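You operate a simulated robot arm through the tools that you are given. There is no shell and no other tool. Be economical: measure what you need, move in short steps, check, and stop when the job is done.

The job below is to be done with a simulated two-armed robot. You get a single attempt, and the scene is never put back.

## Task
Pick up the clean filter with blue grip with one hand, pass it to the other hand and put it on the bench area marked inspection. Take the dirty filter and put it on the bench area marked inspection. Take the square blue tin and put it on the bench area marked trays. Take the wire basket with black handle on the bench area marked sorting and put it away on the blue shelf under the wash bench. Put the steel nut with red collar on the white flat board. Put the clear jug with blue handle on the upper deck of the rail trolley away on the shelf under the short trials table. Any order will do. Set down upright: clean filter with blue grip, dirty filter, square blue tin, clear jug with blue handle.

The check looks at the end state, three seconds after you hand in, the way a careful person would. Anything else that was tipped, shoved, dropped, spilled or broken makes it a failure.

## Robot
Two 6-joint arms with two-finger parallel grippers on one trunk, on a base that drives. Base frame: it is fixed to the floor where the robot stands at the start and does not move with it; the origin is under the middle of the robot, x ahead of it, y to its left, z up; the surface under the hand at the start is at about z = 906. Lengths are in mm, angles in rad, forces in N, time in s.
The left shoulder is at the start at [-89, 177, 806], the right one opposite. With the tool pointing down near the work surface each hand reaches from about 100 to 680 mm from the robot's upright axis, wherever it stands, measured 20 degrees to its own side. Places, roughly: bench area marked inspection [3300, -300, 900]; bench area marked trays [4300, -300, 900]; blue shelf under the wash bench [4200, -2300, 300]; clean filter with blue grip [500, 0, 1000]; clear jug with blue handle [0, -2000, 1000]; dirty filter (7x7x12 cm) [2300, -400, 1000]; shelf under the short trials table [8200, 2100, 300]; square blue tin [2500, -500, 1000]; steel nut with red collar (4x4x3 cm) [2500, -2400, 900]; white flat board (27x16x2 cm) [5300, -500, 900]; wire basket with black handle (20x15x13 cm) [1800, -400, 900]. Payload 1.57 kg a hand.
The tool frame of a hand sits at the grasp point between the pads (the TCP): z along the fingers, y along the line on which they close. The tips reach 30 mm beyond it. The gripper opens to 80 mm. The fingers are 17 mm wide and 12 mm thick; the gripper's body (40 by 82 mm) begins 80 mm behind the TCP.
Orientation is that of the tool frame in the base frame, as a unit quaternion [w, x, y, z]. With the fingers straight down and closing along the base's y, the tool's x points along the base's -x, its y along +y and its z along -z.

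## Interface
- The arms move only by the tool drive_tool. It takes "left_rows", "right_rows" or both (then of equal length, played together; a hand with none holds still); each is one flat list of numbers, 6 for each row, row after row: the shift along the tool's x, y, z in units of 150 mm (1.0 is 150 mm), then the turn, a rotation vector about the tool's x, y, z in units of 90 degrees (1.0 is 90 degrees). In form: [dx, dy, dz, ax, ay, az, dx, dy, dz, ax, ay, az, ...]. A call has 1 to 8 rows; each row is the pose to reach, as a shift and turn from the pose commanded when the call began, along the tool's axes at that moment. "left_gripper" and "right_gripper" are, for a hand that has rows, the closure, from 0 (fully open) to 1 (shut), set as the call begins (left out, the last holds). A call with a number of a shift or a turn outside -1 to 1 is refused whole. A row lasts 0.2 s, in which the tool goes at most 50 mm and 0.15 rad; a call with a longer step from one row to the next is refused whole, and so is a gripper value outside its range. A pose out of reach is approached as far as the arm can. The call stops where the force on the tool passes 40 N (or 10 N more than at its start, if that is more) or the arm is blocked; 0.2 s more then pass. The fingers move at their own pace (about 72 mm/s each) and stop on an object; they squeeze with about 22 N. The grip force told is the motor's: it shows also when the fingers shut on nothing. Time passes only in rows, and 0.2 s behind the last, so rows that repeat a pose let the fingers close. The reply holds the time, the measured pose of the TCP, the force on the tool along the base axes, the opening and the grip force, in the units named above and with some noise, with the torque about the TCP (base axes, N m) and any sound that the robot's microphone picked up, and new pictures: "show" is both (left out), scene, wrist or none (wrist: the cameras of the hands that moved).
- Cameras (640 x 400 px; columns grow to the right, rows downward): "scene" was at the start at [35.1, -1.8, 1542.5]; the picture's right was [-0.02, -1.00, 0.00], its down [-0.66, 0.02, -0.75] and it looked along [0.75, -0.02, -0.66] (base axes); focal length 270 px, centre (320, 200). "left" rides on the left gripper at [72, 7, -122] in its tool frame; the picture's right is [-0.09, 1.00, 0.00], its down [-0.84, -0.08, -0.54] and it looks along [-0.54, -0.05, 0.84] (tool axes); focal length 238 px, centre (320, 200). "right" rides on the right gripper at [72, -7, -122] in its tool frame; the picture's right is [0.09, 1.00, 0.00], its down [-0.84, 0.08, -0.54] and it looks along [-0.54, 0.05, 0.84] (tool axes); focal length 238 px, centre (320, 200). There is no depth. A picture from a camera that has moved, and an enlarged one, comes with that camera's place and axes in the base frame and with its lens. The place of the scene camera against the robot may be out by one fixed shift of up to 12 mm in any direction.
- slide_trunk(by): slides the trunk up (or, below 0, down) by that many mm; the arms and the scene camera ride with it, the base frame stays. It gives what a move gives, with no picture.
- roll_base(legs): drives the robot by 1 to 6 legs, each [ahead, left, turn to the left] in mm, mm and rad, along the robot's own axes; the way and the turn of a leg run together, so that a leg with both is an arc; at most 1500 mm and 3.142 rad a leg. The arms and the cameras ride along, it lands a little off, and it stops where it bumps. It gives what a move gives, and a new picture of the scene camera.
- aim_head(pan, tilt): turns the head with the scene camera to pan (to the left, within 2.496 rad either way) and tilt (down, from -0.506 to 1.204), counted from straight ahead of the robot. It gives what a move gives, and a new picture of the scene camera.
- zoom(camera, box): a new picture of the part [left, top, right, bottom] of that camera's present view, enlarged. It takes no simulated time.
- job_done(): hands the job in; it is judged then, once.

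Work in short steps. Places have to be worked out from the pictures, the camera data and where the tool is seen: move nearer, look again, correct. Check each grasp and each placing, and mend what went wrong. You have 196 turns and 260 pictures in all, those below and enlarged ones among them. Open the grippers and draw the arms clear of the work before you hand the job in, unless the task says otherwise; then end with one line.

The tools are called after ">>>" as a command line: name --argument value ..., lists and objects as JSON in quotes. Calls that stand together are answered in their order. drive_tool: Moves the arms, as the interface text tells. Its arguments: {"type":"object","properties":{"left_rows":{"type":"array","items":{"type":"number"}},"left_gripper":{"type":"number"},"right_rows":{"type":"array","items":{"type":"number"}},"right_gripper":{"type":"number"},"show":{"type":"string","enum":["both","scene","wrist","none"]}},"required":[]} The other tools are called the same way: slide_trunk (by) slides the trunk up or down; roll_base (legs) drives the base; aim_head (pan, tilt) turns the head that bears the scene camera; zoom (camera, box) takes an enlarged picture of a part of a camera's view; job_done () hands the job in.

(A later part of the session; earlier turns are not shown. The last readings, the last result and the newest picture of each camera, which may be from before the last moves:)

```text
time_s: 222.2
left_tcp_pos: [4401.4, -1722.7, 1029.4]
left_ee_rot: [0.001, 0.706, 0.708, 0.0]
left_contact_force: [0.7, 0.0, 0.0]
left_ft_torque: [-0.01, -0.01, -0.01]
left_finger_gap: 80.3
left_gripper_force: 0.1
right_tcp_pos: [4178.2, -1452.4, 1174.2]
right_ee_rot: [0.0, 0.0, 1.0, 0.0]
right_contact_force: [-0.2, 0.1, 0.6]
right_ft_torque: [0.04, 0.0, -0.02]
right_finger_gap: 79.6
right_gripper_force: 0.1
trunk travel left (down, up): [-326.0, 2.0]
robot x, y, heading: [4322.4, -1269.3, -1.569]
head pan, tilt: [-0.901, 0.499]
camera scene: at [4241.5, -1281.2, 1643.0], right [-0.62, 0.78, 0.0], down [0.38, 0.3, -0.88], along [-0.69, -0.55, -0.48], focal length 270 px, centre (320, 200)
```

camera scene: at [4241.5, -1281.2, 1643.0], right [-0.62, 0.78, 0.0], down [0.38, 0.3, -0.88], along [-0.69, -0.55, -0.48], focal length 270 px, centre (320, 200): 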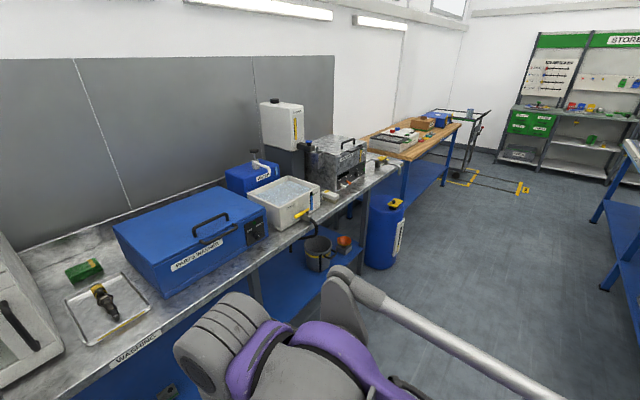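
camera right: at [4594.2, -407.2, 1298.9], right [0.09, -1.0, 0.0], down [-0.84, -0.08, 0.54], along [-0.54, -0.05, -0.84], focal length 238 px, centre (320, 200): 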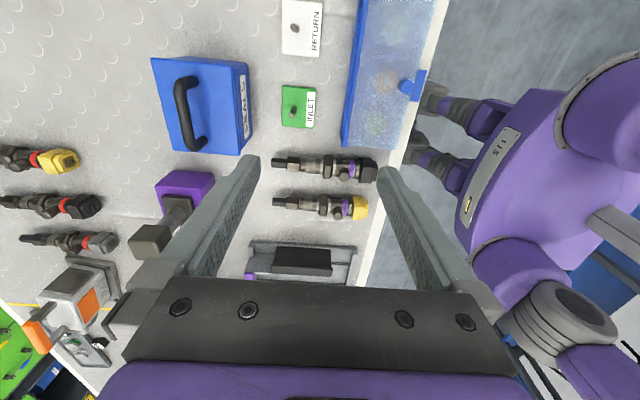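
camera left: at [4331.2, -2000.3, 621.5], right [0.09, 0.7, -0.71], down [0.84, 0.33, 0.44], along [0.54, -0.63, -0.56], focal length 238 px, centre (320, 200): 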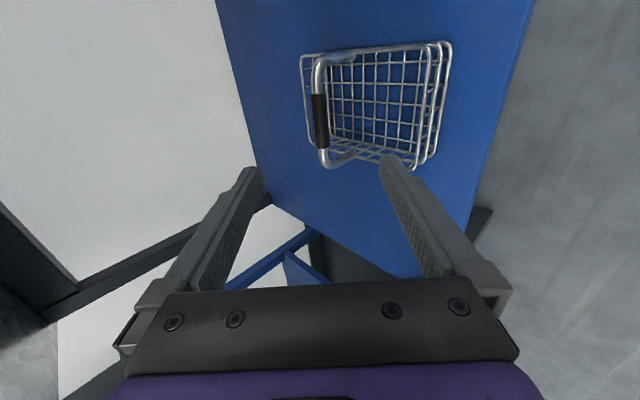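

I drive to x≈2650 and look at the right end of the wash bench for the nut.

>>> roll_base --legs '[[0, -1500, 0], [0, -150, 0]]'

>>> aim_head --pan 0 --tilt 0.7

```text
time_s: 237.2
left_tcp_pos: [2742.8, -1735.0, 1030.5]
left_ee_rot: [0.001, 0.702, 0.712, -0.001]
left_contact_force: [0.0, 1.2, 0.1]
left_ft_torque: [-0.01, 0.03, -0.02]
left_finger_gap: 80.1
left_gripper_force: 0.0
right_tcp_pos: [2512.9, -1468.8, 1174.9]
right_ee_rot: [0.0, -0.007, 1.0, 0.0]
right_contact_force: [0.5, 0.4, -0.5]
right_ft_torque: [0.01, -0.04, 0.01]
right_finger_gap: 80.1
right_gripper_force: 0.1
trunk travel left (down, up): [-326.0, 2.0]
robot x, y, heading: [2658.5, -1285.3, -1.558]
head pan, tilt: [-0.901, 0.499]
camera scene: at [2574.8, -1295.6, 1643.0], right [-0.63, 0.78, 0.0], down [0.37, 0.3, -0.88], along [-0.68, -0.55, -0.48], focal length 270 px, centre (320, 200)
```

scene: 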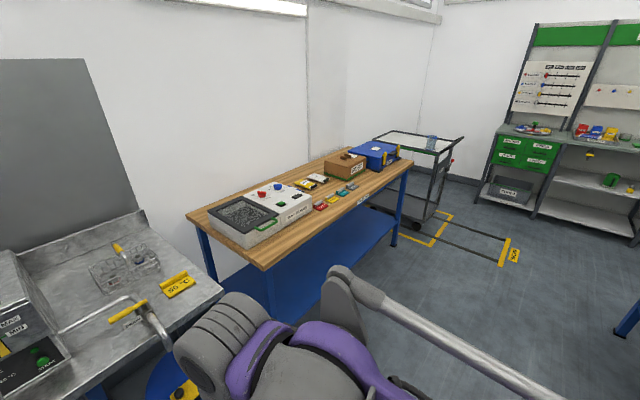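

```text
time_s: 238.4
left_tcp_pos: [2741.5, -1734.6, 1029.7]
left_ee_rot: [0.001, 0.702, 0.713, -0.001]
left_contact_force: [0.0, 0.6, 0.2]
left_ft_torque: [0.02, -0.01, 0.0]
left_finger_gap: 80.1
left_gripper_force: 0.1
right_tcp_pos: [2513.4, -1467.7, 1173.3]
right_ee_rot: [0.0, -0.006, 1.0, 0.0]
right_contact_force: [-0.2, -1.0, 0.8]
right_ft_torque: [0.0, -0.01, 0.0]
right_finger_gap: 80.2
right_gripper_force: 0.2
trunk travel left (down, up): [-326.0, 2.0]
robot x, y, heading: [2650.9, -1286.3, -1.551]
head pan, tilt: [0.0, 0.7]
camera scene: at [2646.3, -1323.1, 1625.3], right [-1.0, -0.01, 0.0], down [-0.01, 0.64, -0.77], along [0.01, -0.77, -0.64], focal length 270 px, centre (320, 200)
```

scene: 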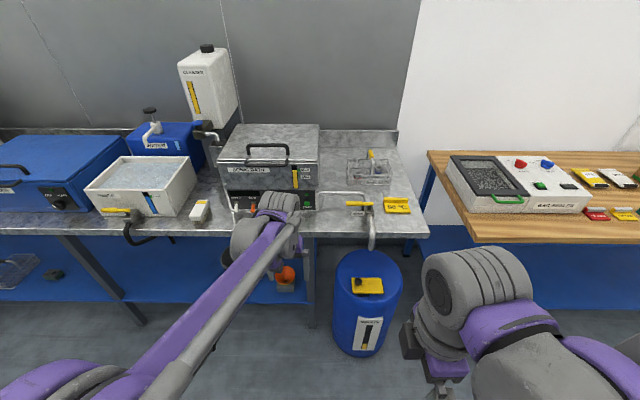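

>>> zoom --camera "scene" --box '[310, 130, 430, 220]'

>>> zoom --camera "scene" --box '[440, 140, 640, 240]'

```text
4.44 times, centred on (370, 175) of scene
camera zoom: at [2646.3, -1323.1, 1625.3], right [-1.0, -0.01, 0.0], down [-0.01, 0.64, -0.77], along [0.01, -0.77, -0.64], focal length 1202 px, centre (98, 311)
```

zoom: 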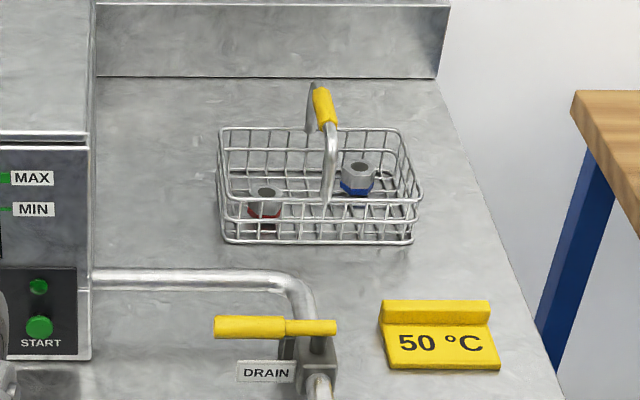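

```text
3.20 times, centred on (540, 190) of scene
camera zoom: at [2646.3, -1323.1, 1625.3], right [-1.0, -0.01, 0.0], down [-0.01, 0.64, -0.77], along [0.01, -0.77, -0.64], focal length 865 px, centre (-384, 232)
```

zoom: 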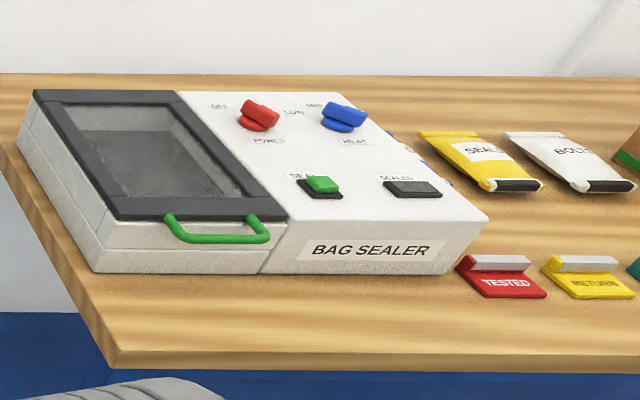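

The nut with the red collar lies in the yellow-handled wire basket, at about (2489,-2335), close to its front-left corner. I tuck the left hand, then drive up beside the blue drum so the right hand can reach it.

>>> drive_tool --left_rows '[0.15, 0, -0.15, 0, 0, 0, 0.3, 0, -0.3, 0, 0, 0, 0.5, 0, -0.45, 0, 0, 0, 0.7, 0, -0.6, 0, 0, 0, 0.85, 0, -0.8, 0, 0, 0, 1.0, 0, -1.0, 0, 0, 0]' --show "none"

>>> drive_tool --left_rows '[0.2, 0, 0, 0, 0, 0, 0.4, 0, 0, 0, 0, 0, 0.6, 0, 0, 0, 0, 0]' --right_rows '[0, 0, 0, 0, 0, 0.09, 0, 0, 0, 0, 0, 0.18, 0, 0, 0, 0, 0, 0.27]' --show "none"

>>> roll_base --legs '[[0, 0, -0.02], [400, 0, 0]]'

```text
time_s: 239.8
left_tcp_pos: [2740.1, -1584.7, 1181.0]
left_ee_rot: [0.001, 0.703, 0.711, 0.0]
left_contact_force: [0.2, 0.2, 0.2]
left_ft_torque: [-0.03, 0.0, 0.0]
left_finger_gap: 80.0
left_gripper_force: 0.1
right_tcp_pos: [2513.4, -1468.2, 1173.4]
right_ee_rot: [0.0, -0.007, 1.0, 0.0]
right_contact_force: [0.1, -0.5, -0.2]
right_ft_torque: [0.0, -0.05, 0.02]
right_finger_gap: 79.9
right_gripper_force: 0.1
trunk travel left (down, up): [-326.0, 2.0]
robot x, y, heading: [2652.8, -1283.4, -1.558]
head pan, tilt: [0.0, 0.7]
```

```text
time_s: 240.6
left_tcp_pos: [2739.5, -1492.7, 1180.3]
left_ee_rot: [0.0, 0.702, 0.712, 0.0]
left_contact_force: [0.1, 1.0, -0.4]
left_ft_torque: [-0.02, 0.04, 0.02]
left_finger_gap: 80.1
left_gripper_force: 0.1
right_tcp_pos: [2513.1, -1467.2, 1174.4]
right_ee_rot: [-0.001, 0.205, 0.979, -0.001]
right_contact_force: [0.2, -1.3, -0.4]
right_ft_torque: [-0.03, 0.01, -0.02]
right_finger_gap: 80.1
right_gripper_force: 0.1
trunk travel left (down, up): [-326.0, 2.0]
robot x, y, heading: [2651.1, -1281.3, -1.556]
head pan, tilt: [0.0, 0.7]
```

```text
time_s: 243.6
left_tcp_pos: [2732.0, -1899.2, 1179.9]
left_ee_rot: [0.001, 0.711, 0.703, 0.0]
left_contact_force: [0.3, -0.1, 0.8]
left_ft_torque: [-0.01, 0.03, 0.0]
left_finger_gap: 80.0
left_gripper_force: 0.0
right_tcp_pos: [2506.1, -1869.2, 1173.8]
right_ee_rot: [0.0, 0.214, 0.977, 0.0]
right_contact_force: [0.5, -0.3, 0.0]
right_ft_torque: [0.0, -0.02, 0.02]
right_finger_gap: 80.1
right_gripper_force: 0.0
trunk travel left (down, up): [-326.0, 2.0]
robot x, y, heading: [2651.8, -1684.3, -1.579]
head pan, tilt: [0.0, 0.7]
stopped in leg 2: the robot was blocked; the commanded pose is now the measured one
camera scene: at [2643.4, -1726.4, 1625.4], right [-1.0, 0.01, 0.0], down [0.01, 0.64, -0.76], along [-0.01, -0.76, -0.64], focal length 270 px, centre (320, 200)
```

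scene: 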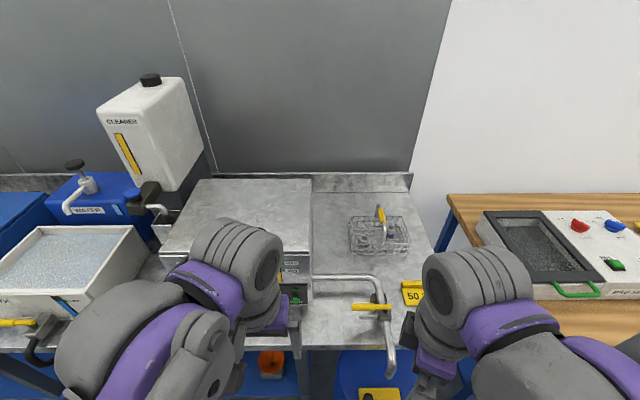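

The base was stopped just as it arrived (y=-1684). I check the drum below and the nut's position from here.

>>> zoom --camera "scene" --box '[330, 190, 430, 265]'

>>> aim_head --pan -0.3 --tilt 1.2

```text
5.33 times, centred on (380, 228) of scene
camera zoom: at [2643.4, -1726.4, 1625.4], right [-1.0, 0.01, 0.0], down [0.01, 0.64, -0.76], along [-0.01, -0.76, -0.64], focal length 1442 px, centre (0, 53)
```

zoom: 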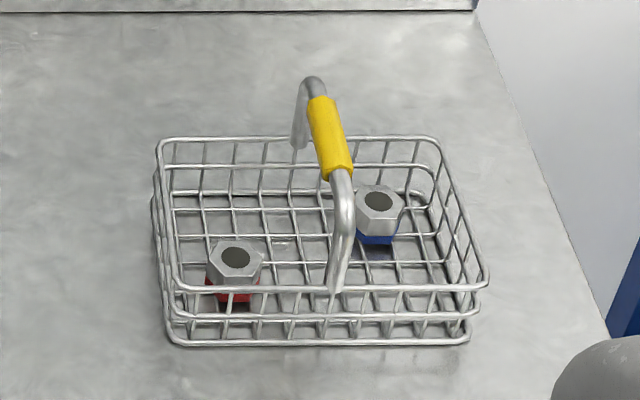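

```text
time_s: 244.5
left_tcp_pos: [2732.9, -1898.0, 1179.7]
left_ee_rot: [0.001, 0.71, 0.704, -0.001]
left_contact_force: [0.0, 0.1, -0.2]
left_ft_torque: [0.01, 0.01, 0.01]
left_finger_gap: 80.0
left_gripper_force: 0.1
right_tcp_pos: [2507.0, -1867.8, 1174.3]
right_ee_rot: [0.0, 0.216, 0.976, 0.0]
right_contact_force: [0.0, 0.1, 0.0]
right_ft_torque: [-0.01, -0.02, 0.01]
right_finger_gap: 79.7
right_gripper_force: 0.0
trunk travel left (down, up): [-326.0, 2.0]
robot x, y, heading: [2652.1, -1684.5, -1.575]
head pan, tilt: [-0.3, 1.201]
camera scene: at [2627.1, -1693.7, 1589.4], right [-0.95, 0.3, 0.0], down [0.28, 0.89, -0.36], along [-0.11, -0.35, -0.93], focal length 270 px, centre (320, 200)
```

scene: 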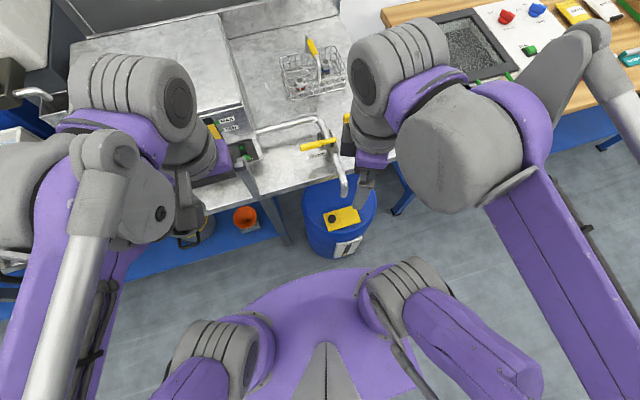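

The nut measures at (2486,-2338), about 41 mm from both near basket walls, with the handle plane at x≈2435. A 45° diagonal closing with fingers part-open fits best, so I yaw the right hand accordingly.

>>> drive_tool --right_rows '[0, 0, 0, 0, 0, 0.095, 0, 0, 0, 0, 0, 0.19, 0, 0, 0, 0, 0, 0.285, 0, 0, 0, 0, 0, 0.38, 0, 0, 0, 0, 0, 0.475, 0, 0, 0, 0, 0, 0.57, 0, 0, 0, 0, 0, 0.665, 0, 0, 0, 0, 0, 0.76]' --right_gripper 0.26 --show "none"

>>> drive_tool --right_rows '[0, 0, 0, 0, 0, 0.095, 0, 0, 0, 0, 0, 0.19, 0, 0, 0, 0, 0, 0.285, 0, 0, 0, 0, 0, 0.38, 0, 0, 0, 0, 0, 0.47]' --show "none"

```text
time_s: 246.3
left_tcp_pos: [2732.1, -1898.0, 1180.0]
left_ee_rot: [0.001, 0.71, 0.704, 0.0]
left_contact_force: [-0.8, 0.1, 0.7]
left_ft_torque: [-0.01, 0.02, 0.02]
left_finger_gap: 80.1
left_gripper_force: 0.1
right_tcp_pos: [2507.6, -1866.6, 1174.8]
right_ee_rot: [0.0, 0.728, 0.686, 0.0]
right_contact_force: [-0.8, -0.3, -0.3]
right_ft_torque: [-0.04, -0.02, -0.01]
right_finger_gap: 59.2
right_gripper_force: 0.1
trunk travel left (down, up): [-326.0, 2.0]
robot x, y, heading: [2648.6, -1683.8, -1.584]
head pan, tilt: [-0.3, 1.201]
```

```text
time_s: 247.5
left_tcp_pos: [2732.4, -1897.0, 1179.4]
left_ee_rot: [0.0, 0.71, 0.704, -0.001]
left_contact_force: [0.5, 0.3, 0.1]
left_ft_torque: [-0.01, 0.01, -0.01]
left_finger_gap: 80.1
left_gripper_force: 0.0
right_tcp_pos: [2506.7, -1867.0, 1174.9]
right_ee_rot: [0.0, 0.926, 0.377, 0.0]
right_contact_force: [-0.9, 0.6, 0.1]
right_ft_torque: [0.0, 0.0, 0.0]
right_finger_gap: 59.2
right_gripper_force: 0.1
trunk travel left (down, up): [-326.0, 2.0]
robot x, y, heading: [2654.8, -1682.5, -1.581]
head pan, tilt: [-0.3, 1.201]
```

Yaw is right. I advance the right hand forward over the bench in two steps at z≈1150.

>>> drive_tool --right_rows '[-0.19, 0.178, 0, 0, 0, 0, -0.38, 0.356, 0, 0, 0, 0, -0.57, 0.534, 0, 0, 0, 0, -0.76, 0.712, 0, 0, 0, 0, -0.95, 0.89, 0, 0, 0, 0]' --show "none"

>>> drive_tool --right_rows '[-0.19, 0.178, 0.04, 0, 0, 0, -0.38, 0.356, 0.1, 0, 0, 0, -0.57, 0.534, 0.15, 0, 0, 0, -0.76, 0.712, 0.23, 0, 0, 0, -0.95, 0.89, 0.3, 0, 0, 0]' --show "wrist"

```text
time_s: 248.7
left_tcp_pos: [2732.1, -1899.9, 1179.5]
left_ee_rot: [0.0, 0.711, 0.703, -0.001]
left_contact_force: [0.0, -0.8, 0.4]
left_ft_torque: [0.02, -0.05, 0.04]
left_finger_gap: 80.0
left_gripper_force: 0.1
right_tcp_pos: [2499.6, -2066.2, 1172.9]
right_ee_rot: [0.0, 0.926, 0.378, 0.0]
right_contact_force: [0.2, 0.8, -0.2]
right_ft_torque: [-0.01, 0.0, 0.02]
right_finger_gap: 59.1
right_gripper_force: 0.0
trunk travel left (down, up): [-326.0, 2.0]
robot x, y, heading: [2652.8, -1683.2, -1.583]
head pan, tilt: [-0.3, 1.201]
```

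```text
time_s: 249.9
left_tcp_pos: [2732.7, -1899.2, 1180.2]
left_ee_rot: [0.0, 0.71, 0.704, 0.0]
left_contact_force: [0.1, -0.6, -0.4]
left_ft_torque: [0.02, -0.02, -0.01]
left_finger_gap: 80.0
left_gripper_force: 0.0
right_tcp_pos: [2489.9, -2260.5, 1127.6]
right_ee_rot: [0.0, 0.926, 0.378, 0.001]
right_contact_force: [0.1, -0.2, -0.6]
right_ft_torque: [0.0, -0.01, -0.02]
right_finger_gap: 59.0
right_gripper_force: 0.0
trunk travel left (down, up): [-326.0, 2.0]
robot x, y, heading: [2651.7, -1685.9, -1.577]
head pan, tilt: [-0.3, 1.201]
camera right: at [2536.5, -2204.0, 1251.5], right [0.76, -0.65, 0.0], down [-0.54, -0.64, 0.54], along [-0.35, -0.41, -0.84], focal length 238 px, centre (320, 200)
```

right: 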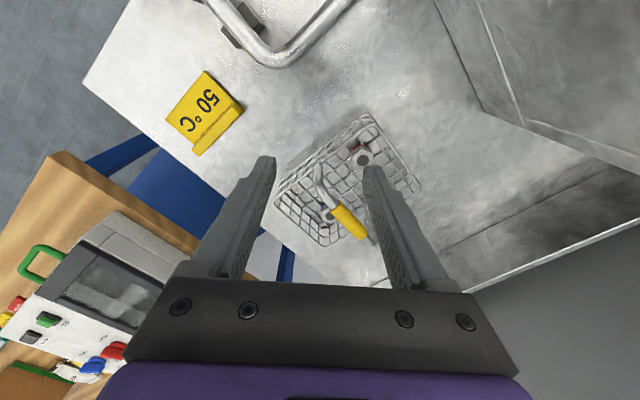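

>>> zoom --camera "right" --box '[260, 100, 440, 212]'

```text
3.56 times, centred on (350, 156) of right
camera zoom: at [2536.5, -2204.0, 1251.5], right [0.76, -0.65, 0.0], down [-0.54, -0.64, 0.54], along [-0.35, -0.41, -0.84], focal length 848 px, centre (213, 356)
```

zoom: 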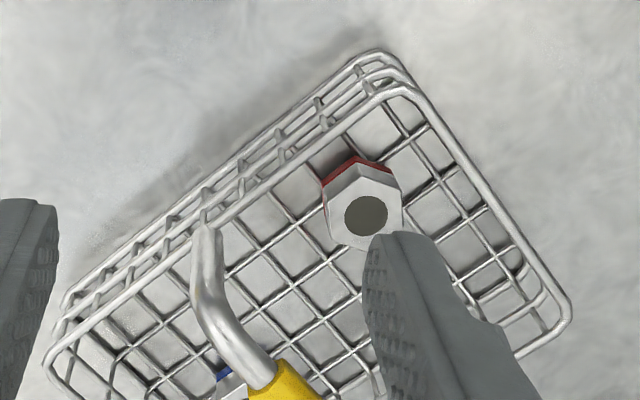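

>>> drive_tool --right_rows '[-0.12, 0.136, 0.1, 0, 0, 0, -0.24, 0.27, 0.2, 0, 0, 0, -0.361, 0.407, 0.3, 0, 0, 0, -0.361, 0.407, 0.447, 0, 0, 0]' --show "wrist"

>>> zoom --camera "right" --box '[230, 80, 410, 240]'

```text
time_s: 250.9
left_tcp_pos: [2732.4, -1898.0, 1179.5]
left_ee_rot: [0.001, 0.71, 0.704, -0.001]
left_contact_force: [0.2, 0.7, -0.2]
left_ft_torque: [0.01, -0.01, -0.04]
left_finger_gap: 80.0
left_gripper_force: 0.0
right_tcp_pos: [2495.1, -2339.5, 1063.2]
right_ee_rot: [0.0, 0.925, 0.38, 0.0]
right_contact_force: [-0.5, -0.4, 0.3]
right_ft_torque: [-0.01, 0.01, 0.01]
right_finger_gap: 59.3
right_gripper_force: 0.1
trunk travel left (down, up): [-326.0, 2.0]
robot x, y, heading: [2652.8, -1683.7, -1.581]
head pan, tilt: [-0.3, 1.201]
camera right: at [2540.3, -2283.6, 1186.2], right [0.76, -0.65, 0.0], down [-0.54, -0.64, 0.54], along [-0.35, -0.41, -0.84], focal length 238 px, centre (320, 200)
```

right: 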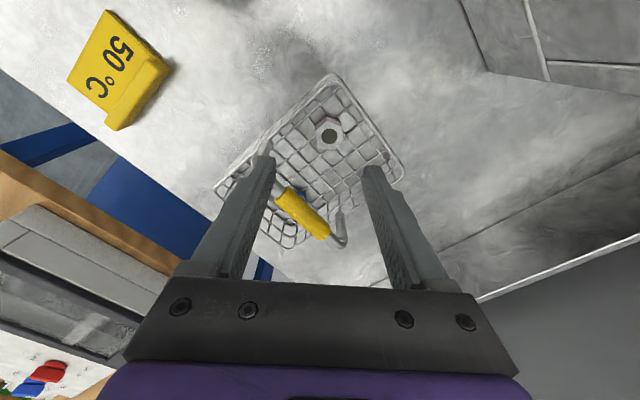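

```text
2.50 times, centred on (320, 160) of right
camera zoom: at [2540.3, -2283.6, 1186.2], right [0.76, -0.65, 0.0], down [-0.54, -0.64, 0.54], along [-0.35, -0.41, -0.84], focal length 596 px, centre (320, 300)
```

zoom: 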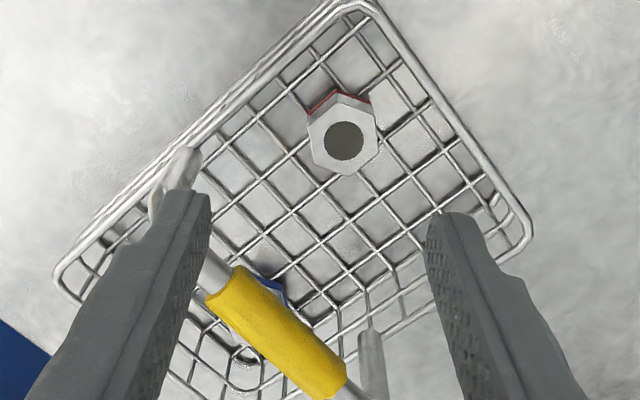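

Nut relative to the tool: (-6, +9) mm in tool axes, so at (2497,-2350). I narrow the fingers to 50 mm, correct, descend partway and check.

>>> drive_tool --right_rows '[-0.02, 0.03, 0.08, 0, 0, 0, -0.043, 0.061, 0.2, 0, 0, 0, -0.043, 0.061, 0.36, 0, 0, 0]' --right_gripper 0.375 --show "wrist"

>>> zoom --camera "right" --box '[220, 80, 420, 240]'

```text
time_s: 251.7
left_tcp_pos: [2731.0, -1898.9, 1179.8]
left_ee_rot: [0.001, 0.71, 0.704, -0.001]
left_contact_force: [0.1, 0.4, 0.9]
left_ft_torque: [-0.02, -0.02, 0.0]
left_finger_gap: 79.8
left_gripper_force: 0.1
right_tcp_pos: [2496.5, -2351.6, 1010.2]
right_ee_rot: [0.0, 0.926, 0.378, 0.0]
right_contact_force: [0.2, 0.3, -0.7]
right_ft_torque: [-0.03, 0.0, -0.01]
right_finger_gap: 49.8
right_gripper_force: 0.1
trunk travel left (down, up): [-326.0, 2.0]
robot x, y, heading: [2654.7, -1682.9, -1.583]
head pan, tilt: [-0.3, 1.201]
camera right: at [2542.2, -2294.9, 1133.1], right [0.76, -0.65, 0.0], down [-0.54, -0.64, 0.54], along [-0.35, -0.41, -0.84], focal length 238 px, centre (320, 200)
```

right: 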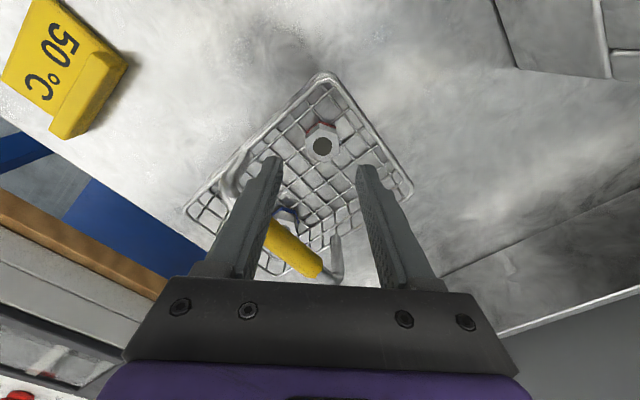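

```text
2.50 times, centred on (320, 160) of right
camera zoom: at [2542.2, -2294.9, 1133.1], right [0.76, -0.65, 0.0], down [-0.54, -0.64, 0.54], along [-0.35, -0.41, -0.84], focal length 596 px, centre (320, 300)
```

zoom: 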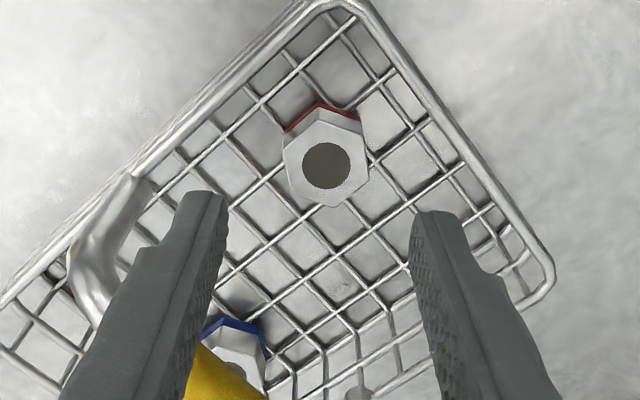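

Well aligned (about 2 mm). I descend to z=960, where the palm still clears the handle, and check.

>>> drive_tool --right_rows '[0.01, 0, 0.13, 0, 0, 0, 0.01, 0, 0.25, 0, 0, 0, 0.01, 0, 0.333, 0, 0, 0]' --show "wrist"

>>> zoom --camera "right" --box '[220, 110, 420, 290]'

```text
time_s: 252.5
left_tcp_pos: [2731.2, -1898.1, 1179.8]
left_ee_rot: [0.001, 0.71, 0.704, 0.0]
left_contact_force: [-0.5, -0.2, -0.4]
left_ft_torque: [0.0, -0.04, 0.02]
left_finger_gap: 79.8
left_gripper_force: 0.0
right_tcp_pos: [2499.0, -2351.0, 959.1]
right_ee_rot: [0.0, 0.926, 0.378, -0.001]
right_contact_force: [-0.1, 0.6, 0.1]
right_ft_torque: [-0.02, 0.04, -0.01]
right_finger_gap: 49.7
right_gripper_force: 0.2
trunk travel left (down, up): [-326.0, 2.0]
robot x, y, heading: [2650.1, -1683.8, -1.579]
head pan, tilt: [-0.3, 1.201]
camera right: at [2544.2, -2295.1, 1082.1], right [0.76, -0.65, 0.0], down [-0.54, -0.64, 0.54], along [-0.35, -0.41, -0.84], focal length 238 px, centre (320, 200)
```

right: 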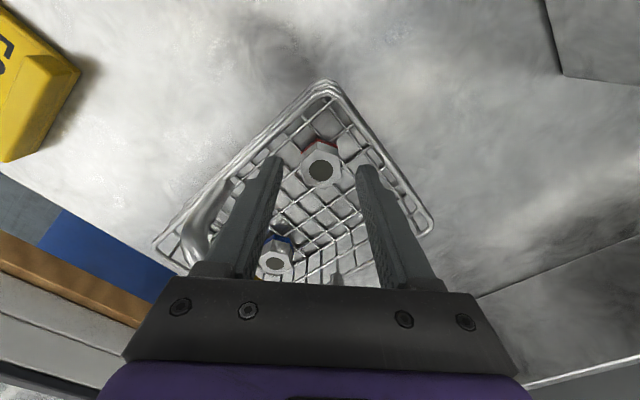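

```text
2.22 times, centred on (320, 200) of right
camera zoom: at [2544.2, -2295.1, 1082.1], right [0.76, -0.65, 0.0], down [-0.54, -0.64, 0.54], along [-0.35, -0.41, -0.84], focal length 530 px, centre (320, 200)
```

zoom: 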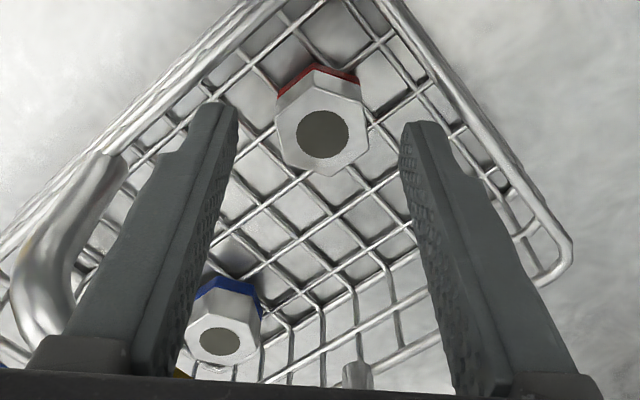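

Nut is centred between the fingers. I go 8 mm lower in small steps, watching the force, then close.

>>> drive_tool --right_rows '[0, 0, 0.015, 0, 0, 0, 0, 0, 0.03, 0, 0, 0, 0, 0, 0.045, 0, 0, 0, 0, 0, 0.06, 0, 0, 0]' --show "none"

>>> drive_tool --right_rows '[0, 0, 0, 0, 0, 0, 0, 0, 0, 0, 0, 0, 0, 0, 0, 0, 0, 0]' --right_gripper 1 --show "wrist"

```text
time_s: 253.5
left_tcp_pos: [2732.4, -1899.1, 1179.4]
left_ee_rot: [0.001, 0.71, 0.704, 0.0]
left_contact_force: [-0.5, -0.1, 0.4]
left_ft_torque: [-0.01, 0.01, 0.01]
left_finger_gap: 80.2
left_gripper_force: 0.0
right_tcp_pos: [2497.5, -2350.2, 949.4]
right_ee_rot: [0.0, 0.926, 0.378, 0.0]
right_contact_force: [0.0, -0.7, 0.3]
right_ft_torque: [-0.03, -0.02, 0.02]
right_finger_gap: 50.3
right_gripper_force: 0.0
trunk travel left (down, up): [-326.0, 2.0]
robot x, y, heading: [2651.5, -1685.2, -1.577]
head pan, tilt: [-0.3, 1.201]
```

```text
time_s: 254.3
left_tcp_pos: [2732.0, -1897.8, 1180.0]
left_ee_rot: [0.0, 0.71, 0.704, 0.0]
left_contact_force: [-0.9, -0.2, -0.1]
left_ft_torque: [0.0, 0.0, -0.01]
left_finger_gap: 80.0
left_gripper_force: 0.0
right_tcp_pos: [2497.3, -2350.0, 949.6]
right_ee_rot: [0.001, 0.925, 0.379, 0.0]
right_contact_force: [-0.3, -0.2, -0.3]
right_ft_torque: [-0.03, 0.01, -0.01]
right_finger_gap: 0.2
right_gripper_force: 21.9
trunk travel left (down, up): [-326.0, 2.0]
robot x, y, heading: [2650.6, -1684.9, -1.58]
head pan, tilt: [-0.3, 1.201]
camera right: at [2543.8, -2293.2, 1072.9], right [0.76, -0.65, 0.0], down [-0.54, -0.64, 0.54], along [-0.35, -0.41, -0.84], focal length 238 px, centre (320, 200)
```

right: 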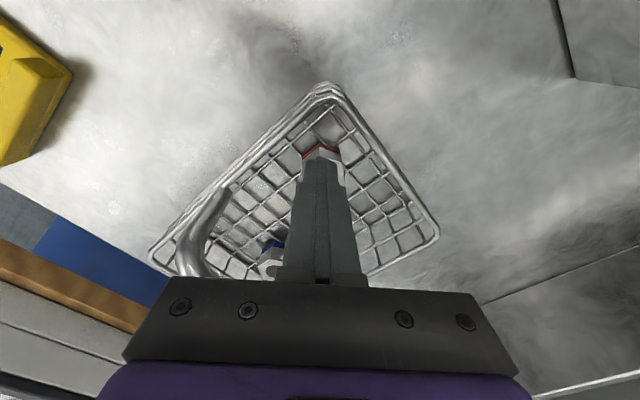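

The fingers shut above the nut: triangulating shows its top is at z≈909, since this bench is lower, and the nut is about 9 mm further along -x tool. I rise, reopen to 50 mm, shift and descend to z≈925.

>>> drive_tool --right_rows '[0, 0, -0.2, 0, 0, 0, -0.03, 0, -0.2, 0, 0, 0, -0.055, 0.007, -0.2, 0, 0, 0]' --show "none"

>>> drive_tool --right_rows '[0, 0, 0, 0, 0, 0, 0, 0, 0, 0, 0, 0, 0, 0, 0.15, 0, 0, 0, 0, 0, 0.25, 0, 0, 0]' --right_gripper 0.375 --show "wrist"

>>> zoom --camera "right" --box '[220, 110, 420, 290]'

```text
time_s: 255.1
left_tcp_pos: [2732.6, -1898.7, 1178.7]
left_ee_rot: [0.001, 0.711, 0.704, -0.001]
left_contact_force: [-0.1, -0.1, 0.7]
left_ft_torque: [0.03, 0.0, -0.01]
left_finger_gap: 80.1
left_gripper_force: 0.0
right_tcp_pos: [2492.5, -2355.5, 979.7]
right_ee_rot: [0.0, 0.926, 0.378, 0.0]
right_contact_force: [0.2, -0.1, -0.8]
right_ft_torque: [0.01, 0.0, 0.0]
right_finger_gap: 0.0
right_gripper_force: 21.7
trunk travel left (down, up): [-326.0, 2.0]
robot x, y, heading: [2653.6, -1684.9, -1.579]
head pan, tilt: [-0.3, 1.201]
```

```text
time_s: 256.1
left_tcp_pos: [2733.3, -1898.1, 1180.0]
left_ee_rot: [0.001, 0.71, 0.704, 0.0]
left_contact_force: [-0.3, 0.6, -0.3]
left_ft_torque: [-0.02, 0.02, 0.0]
left_finger_gap: 80.1
left_gripper_force: 0.1
right_tcp_pos: [2494.0, -2356.0, 942.9]
right_ee_rot: [0.0, 0.925, 0.379, 0.0]
right_contact_force: [0.2, -0.8, 0.4]
right_ft_torque: [0.01, -0.03, 0.05]
right_finger_gap: 49.9
right_gripper_force: 0.2
trunk travel left (down, up): [-326.0, 2.0]
robot x, y, heading: [2651.5, -1680.4, -1.583]
head pan, tilt: [-0.3, 1.201]
camera right: at [2539.1, -2298.8, 1065.1], right [0.76, -0.65, 0.0], down [-0.54, -0.64, 0.54], along [-0.35, -0.41, -0.84], focal length 238 px, centre (320, 200)
```

right: 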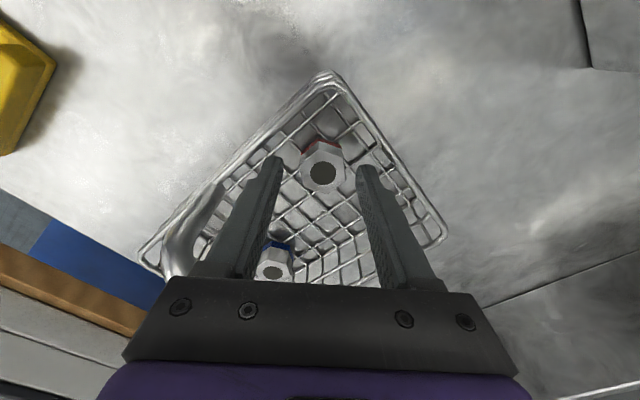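

```text
2.22 times, centred on (320, 200) of right
camera zoom: at [2539.1, -2298.8, 1065.1], right [0.76, -0.65, 0.0], down [-0.54, -0.64, 0.54], along [-0.35, -0.41, -0.84], focal length 530 px, centre (320, 200)
```

zoom: 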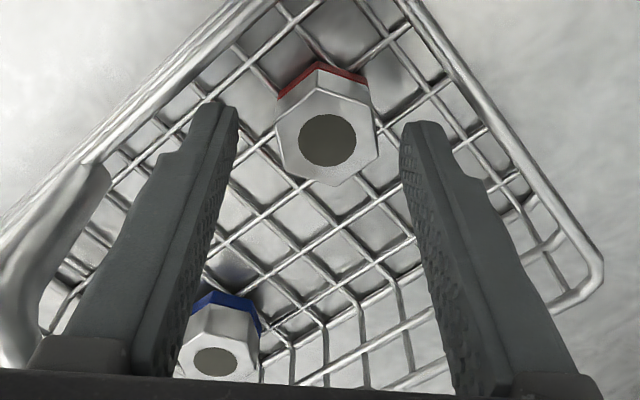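

Best estimate now: nut top z≈900 at (2489,-2361). I shift 7 mm further and lower to z≈914 in small steps.

>>> drive_tool --right_rows '[-0.047, 0, 0.03, 0, 0, 0, -0.047, 0, 0.08, 0, 0, 0, -0.047, 0, 0.13, 0, 0, 0, -0.047, 0, 0.16, 0, 0, 0, -0.047, 0, 0.18, 0, 0, 0]' --show "wrist"

>>> zoom --camera "right" --box '[220, 110, 420, 290]'

```text
time_s: 257.3
left_tcp_pos: [2730.9, -1897.6, 1180.7]
left_ee_rot: [0.001, 0.711, 0.703, -0.001]
left_contact_force: [0.2, 0.1, -0.1]
left_ft_torque: [-0.01, 0.02, -0.01]
left_finger_gap: 79.9
left_gripper_force: 0.1
right_tcp_pos: [2488.9, -2359.7, 915.3]
right_ee_rot: [0.0, 0.925, 0.379, 0.0]
right_contact_force: [1.9, -0.2, 0.6]
right_ft_torque: [0.08, 0.1, -0.01]
right_finger_gap: 50.0
right_gripper_force: 0.0
trunk travel left (down, up): [-326.0, 2.0]
robot x, y, heading: [2651.6, -1685.6, -1.578]
head pan, tilt: [-0.3, 1.201]
camera right: at [2533.4, -2304.2, 1037.9], right [0.76, -0.65, 0.0], down [-0.54, -0.64, 0.54], along [-0.35, -0.41, -0.84], focal length 238 px, centre (320, 200)
```

right: 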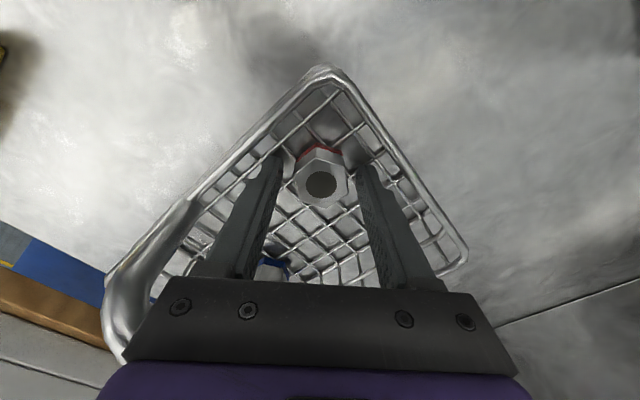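

```text
2.22 times, centred on (320, 200) of right
camera zoom: at [2533.4, -2304.2, 1037.9], right [0.76, -0.65, 0.0], down [-0.54, -0.64, 0.54], along [-0.35, -0.41, -0.84], focal length 530 px, centre (320, 200)
```

zoom: 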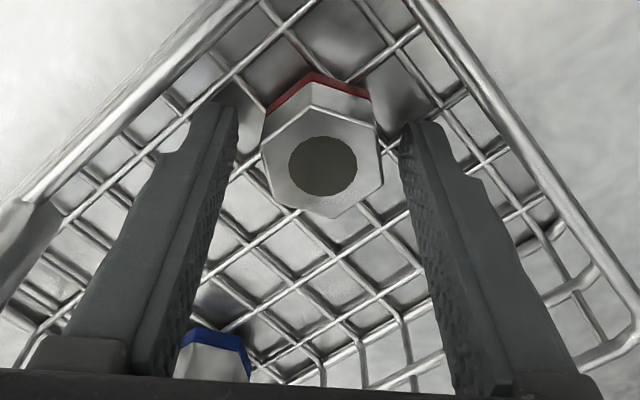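

Now the nut is centred, with its top about 9 mm below the TCP, so the pads overlap it. I close.

>>> drive_tool --right_rows '[0, 0, 0, 0, 0, 0, 0, 0, 0, 0, 0, 0, 0, 0, 0, 0, 0, 0]' --right_gripper 1 --show "wrist"

```text
time_s: 258.1
left_tcp_pos: [2732.9, -1898.6, 1180.1]
left_ee_rot: [0.001, 0.71, 0.705, -0.001]
left_contact_force: [0.4, 0.1, 0.6]
left_ft_torque: [0.01, -0.03, -0.02]
left_finger_gap: 79.9
left_gripper_force: 0.0
right_tcp_pos: [2487.1, -2359.5, 914.4]
right_ee_rot: [0.0, 0.926, 0.379, 0.0]
right_contact_force: [-0.6, -0.6, 0.4]
right_ft_torque: [-0.02, 0.01, -0.02]
right_finger_gap: 34.4
right_gripper_force: 21.6
trunk travel left (down, up): [-326.0, 2.0]
robot x, y, heading: [2649.9, -1687.3, -1.577]
head pan, tilt: [-0.3, 1.201]
camera right: at [2533.5, -2304.3, 1038.1], right [0.76, -0.65, 0.0], down [-0.54, -0.64, 0.54], along [-0.35, -0.41, -0.84], focal length 238 px, centre (320, 200)
```

right: 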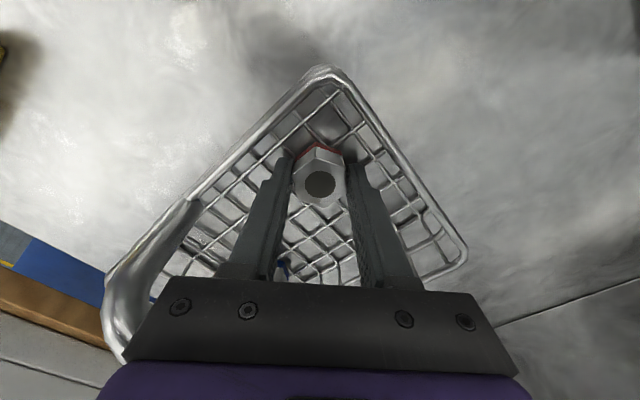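

Nut held at 34 mm. I lift straight up, clear of the basket.

>>> drive_tool --right_rows '[0, 0, -0.1, 0, 0, 0, 0, 0, -0.3, 0, 0, 0, 0, 0, -0.55, 0, 0, 0, 0, 0, -0.8, 0, 0, 0, 0.1, -0.1, -1.0, 0, 0, 0, 0.3, -0.28, -1.0, 0, 0, 0, 0.5, -0.46, -1.0, 0, 0, 0]'

```text
time_s: 259.7
left_tcp_pos: [2733.0, -1896.4, 1179.7]
left_ee_rot: [0.001, 0.71, 0.704, -0.001]
left_contact_force: [-1.0, -0.7, -0.7]
left_ft_torque: [-0.02, 0.02, -0.01]
left_finger_gap: 80.0
left_gripper_force: 0.1
right_tcp_pos: [2496.4, -2258.1, 1064.9]
right_ee_rot: [0.002, 0.926, 0.378, -0.001]
right_contact_force: [0.3, 0.3, -0.4]
right_ft_torque: [0.02, 0.03, 0.01]
right_finger_gap: 31.4
right_gripper_force: 21.9
trunk travel left (down, up): [-326.0, 2.0]
robot x, y, heading: [2651.8, -1685.6, -1.584]
head pan, tilt: [-0.3, 1.201]
camera scene: at [2627.1, -1692.1, 1589.3], right [-0.95, 0.3, 0.0], down [0.28, 0.89, -0.36], along [-0.11, -0.35, -0.93], focal length 270 px, centre (320, 200)
camera right: at [2541.7, -2201.1, 1188.8], right [0.76, -0.65, 0.0], down [-0.54, -0.64, 0.54], along [-0.35, -0.42, -0.84], focal length 238 px, centre (320, 200)
```

scene: 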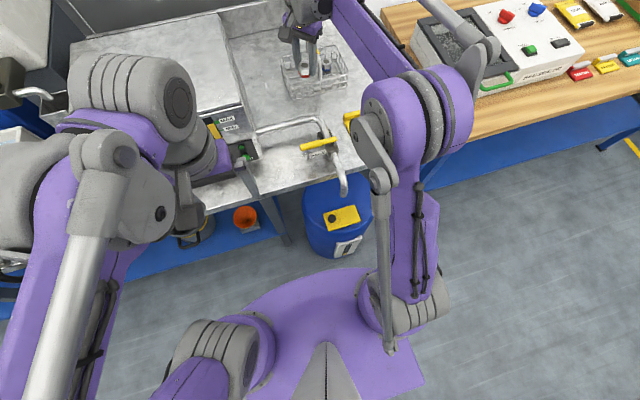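
right: 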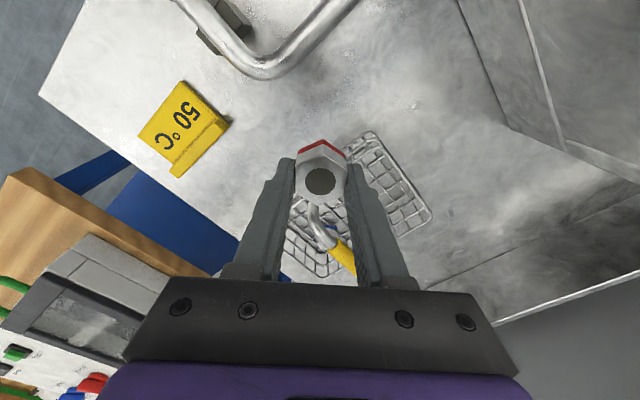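

The nut is out and the basket undisturbed. I retract the right hand over the faucet at height, towards the robot.

>>> drive_tool --right_rows '[0.15, -0.14, -0.1, 0, 0, 0, 0.33, -0.31, -0.2, 0, 0, 0, 0.52, -0.49, -0.3, 0, 0, 0, 0.71, -0.67, -0.4, 0, 0, 0, 0.9, -0.85, -0.5, 0, 0, 0]' --show "none"

>>> drive_tool --right_rows '[0.19, -0.178, 0, 0, 0, 0, 0.38, -0.356, 0, 0, 0, 0, 0.57, -0.534, 0, 0, 0, 0, 0.76, -0.712, 0, 0, 0, 0, 0.95, -0.89, 0, 0, 0, 0]' --show "none"

>>> roll_base --legs '[[-380, 0, 0]]'

```text
time_s: 260.9
left_tcp_pos: [2732.1, -1897.0, 1179.9]
left_ee_rot: [0.0, 0.71, 0.704, -0.001]
left_contact_force: [-0.7, -0.1, 1.3]
left_ft_torque: [-0.04, 0.0, -0.01]
left_finger_gap: 80.0
left_gripper_force: 0.1
right_tcp_pos: [2502.7, -2072.7, 1139.3]
right_ee_rot: [0.001, 0.925, 0.379, -0.001]
right_contact_force: [0.0, -1.4, -1.6]
right_ft_torque: [-0.01, 0.0, 0.0]
right_finger_gap: 31.6
right_gripper_force: 22.0
trunk travel left (down, up): [-326.0, 2.0]
robot x, y, heading: [2650.7, -1690.0, -1.582]
head pan, tilt: [-0.3, 1.201]
```

```text
time_s: 262.1
left_tcp_pos: [2731.8, -1897.4, 1180.8]
left_ee_rot: [0.001, 0.709, 0.705, 0.0]
left_contact_force: [-0.1, -0.7, 1.1]
left_ft_torque: [0.01, 0.0, 0.0]
left_finger_gap: 80.0
left_gripper_force: 0.1
right_tcp_pos: [2505.7, -1876.2, 1139.7]
right_ee_rot: [0.001, 0.926, 0.379, 0.0]
right_contact_force: [-0.7, 0.8, -0.7]
right_ft_torque: [0.0, 0.0, -0.01]
right_finger_gap: 31.2
right_gripper_force: 22.1
trunk travel left (down, up): [-326.0, 2.0]
robot x, y, heading: [2651.2, -1680.8, -1.58]
head pan, tilt: [-0.3, 1.201]
```

```text
time_s: 264.5
left_tcp_pos: [2734.5, -1521.6, 1180.6]
left_ee_rot: [0.0, 0.71, 0.704, -0.001]
left_contact_force: [0.1, 0.2, -1.4]
left_ft_torque: [-0.01, -0.02, 0.01]
left_finger_gap: 80.0
left_gripper_force: 0.0
right_tcp_pos: [2509.3, -1499.9, 1140.5]
right_ee_rot: [0.0, 0.925, 0.379, 0.0]
right_contact_force: [-0.6, -0.4, -1.5]
right_ft_torque: [-0.03, 0.02, 0.03]
right_finger_gap: 31.4
right_gripper_force: 21.6
trunk travel left (down, up): [-326.0, 2.0]
robot x, y, heading: [2653.6, -1304.5, -1.585]
head pan, tilt: [-0.3, 1.201]
camera scene: at [2630.6, -1316.3, 1589.5], right [-0.95, 0.31, 0.0], down [0.28, 0.89, -0.36], along [-0.11, -0.34, -0.93], focal length 270 px, centre (320, 200)
```

scene: 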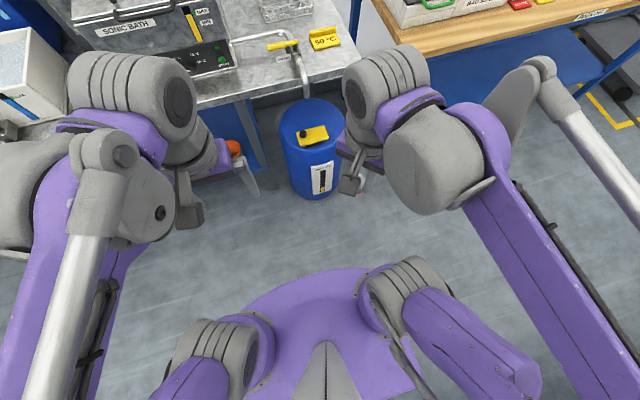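

Next the white board near (5300,-500). I turn round to face the long bench and travel along to x≈5100.

>>> aim_head --pan 0 --tilt 0.8

>>> roll_base --legs '[[0, 0, 3.14], [0, -1500, 0], [0, -950, 0], [280, 0, 0]]'

```text
time_s: 265.4
left_tcp_pos: [2735.8, -1521.1, 1180.2]
left_ee_rot: [0.0, 0.711, 0.703, -0.001]
left_contact_force: [-0.7, -0.4, 0.1]
left_ft_torque: [0.02, 0.04, -0.05]
left_finger_gap: 80.1
left_gripper_force: 0.1
right_tcp_pos: [2509.4, -1499.7, 1140.5]
right_ee_rot: [0.0, 0.926, 0.377, 0.0]
right_contact_force: [0.4, 0.4, -0.2]
right_ft_torque: [-0.04, 0.01, 0.01]
right_finger_gap: 31.5
right_gripper_force: 21.8
trunk travel left (down, up): [-326.0, 2.0]
robot x, y, heading: [2656.1, -1308.0, -1.582]
head pan, tilt: [0.0, 0.799]
camera scene: at [2646.8, -1343.3, 1617.0], right [-1.0, 0.01, 0.0], down [0.01, 0.72, -0.7], along [-0.01, -0.7, -0.72], focal length 270 px, centre (320, 200)
```

scene: 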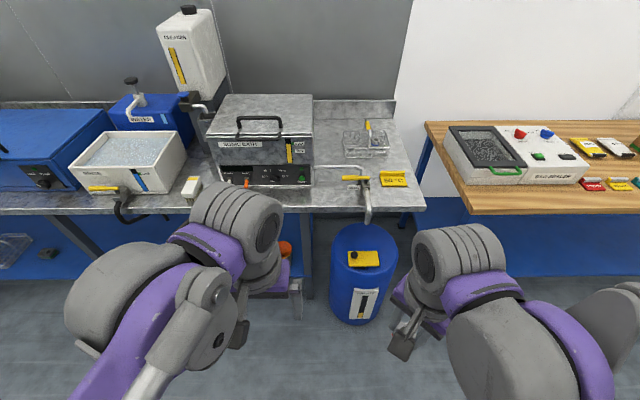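

```text
time_s: 296.1
left_tcp_pos: [5048.7, -793.0, 1179.5]
left_ee_rot: [0.002, -0.705, 0.709, 0.001]
left_contact_force: [0.1, 0.5, 0.7]
left_ft_torque: [0.0, 0.0, -0.01]
left_finger_gap: 80.4
left_gripper_force: 0.1
right_tcp_pos: [5275.8, -812.9, 1140.0]
right_ee_rot: [0.001, -0.38, 0.925, 0.0]
right_contact_force: [0.7, 0.2, -1.1]
right_ft_torque: [0.01, 0.04, -0.01]
right_finger_gap: 31.1
right_gripper_force: 21.8
trunk travel left (down, up): [-326.0, 2.0]
robot x, y, heading: [5130.1, -1005.0, 1.563]
head pan, tilt: [0.0, 0.799]
camera scene: at [5121.6, -969.9, 1616.8], right [1.0, -0.01, 0.0], down [0.0, -0.72, -0.7], along [0.0, 0.7, -0.72], focal length 270 px, centre (320, 200)
```

scene: 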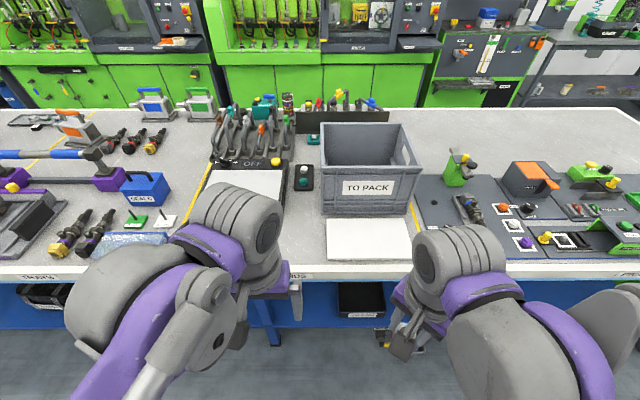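

The white board lies at about x 5140–5400, y -550…-390, centre (5271,-470). I step closer and bring the nut over it.

>>> roll_base --legs '[[100, 0, 0.008]]'

>>> drive_tool --right_rows '[-0.18, 0.19, 0, 0, 0, 0, -0.36, 0.38, 0, 0, 0, 0, -0.54, 0.57, 0, 0, 0, 0, -0.72, 0.76, 0.1, 0, 0, 0, -0.9, 0.95, 0.2, 0, 0, 0]' --show "wrist"

```text
time_s: 297.2
left_tcp_pos: [5047.4, -692.9, 1180.7]
left_ee_rot: [0.0, 0.709, -0.705, 0.0]
left_contact_force: [-0.1, 0.1, 0.2]
left_ft_torque: [0.0, 0.01, -0.04]
left_finger_gap: 79.9
left_gripper_force: 0.0
right_tcp_pos: [5274.2, -712.4, 1140.8]
right_ee_rot: [0.0, -0.384, 0.923, 0.0]
right_contact_force: [-0.2, 0.5, -1.2]
right_ft_torque: [0.01, -0.02, -0.01]
right_finger_gap: 31.6
right_gripper_force: 22.1
trunk travel left (down, up): [-326.0, 2.0]
robot x, y, heading: [5130.4, -907.1, 1.573]
head pan, tilt: [0.0, 0.799]
camera scene: at [5121.4, -869.7, 1616.8], right [1.0, 0.0, 0.0], down [0.0, -0.72, -0.7], along [0.0, 0.7, -0.72], focal length 270 px, centre (320, 200)
```

scene: 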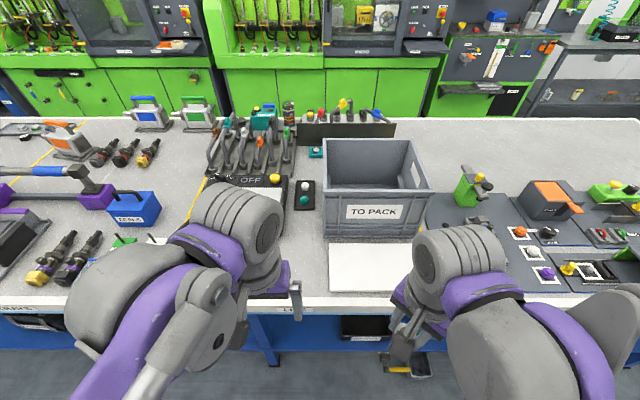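

```text
time_s: 298.4
left_tcp_pos: [5046.9, -690.7, 1179.7]
left_ee_rot: [0.001, 0.708, -0.706, 0.0]
left_contact_force: [-0.1, 0.3, 0.3]
left_ft_torque: [0.0, 0.02, -0.01]
left_finger_gap: 80.2
left_gripper_force: 0.0
right_tcp_pos: [5266.3, -512.9, 1109.8]
right_ee_rot: [0.0, -0.384, 0.923, 0.0]
right_contact_force: [-0.2, 0.2, -1.4]
right_ft_torque: [-0.05, 0.02, -0.03]
right_finger_gap: 31.1
right_gripper_force: 22.0
trunk travel left (down, up): [-326.0, 2.0]
robot x, y, heading: [5130.3, -906.8, 1.575]
head pan, tilt: [0.0, 0.799]
camera right: at [5220.6, -566.5, 1233.0], right [-0.77, 0.64, 0.0], down [0.54, 0.65, 0.54], along [0.35, 0.42, -0.84], focal length 238 px, centre (320, 200)
```

right: 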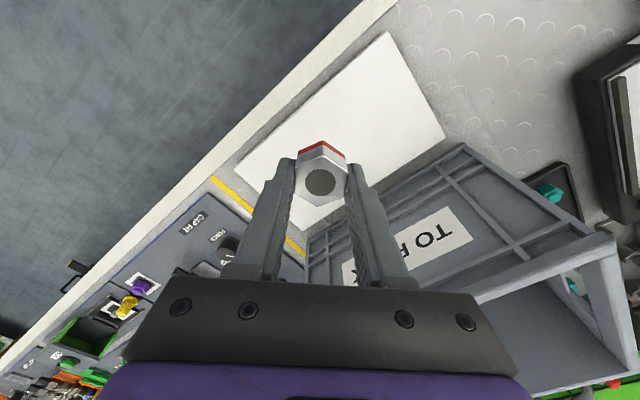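

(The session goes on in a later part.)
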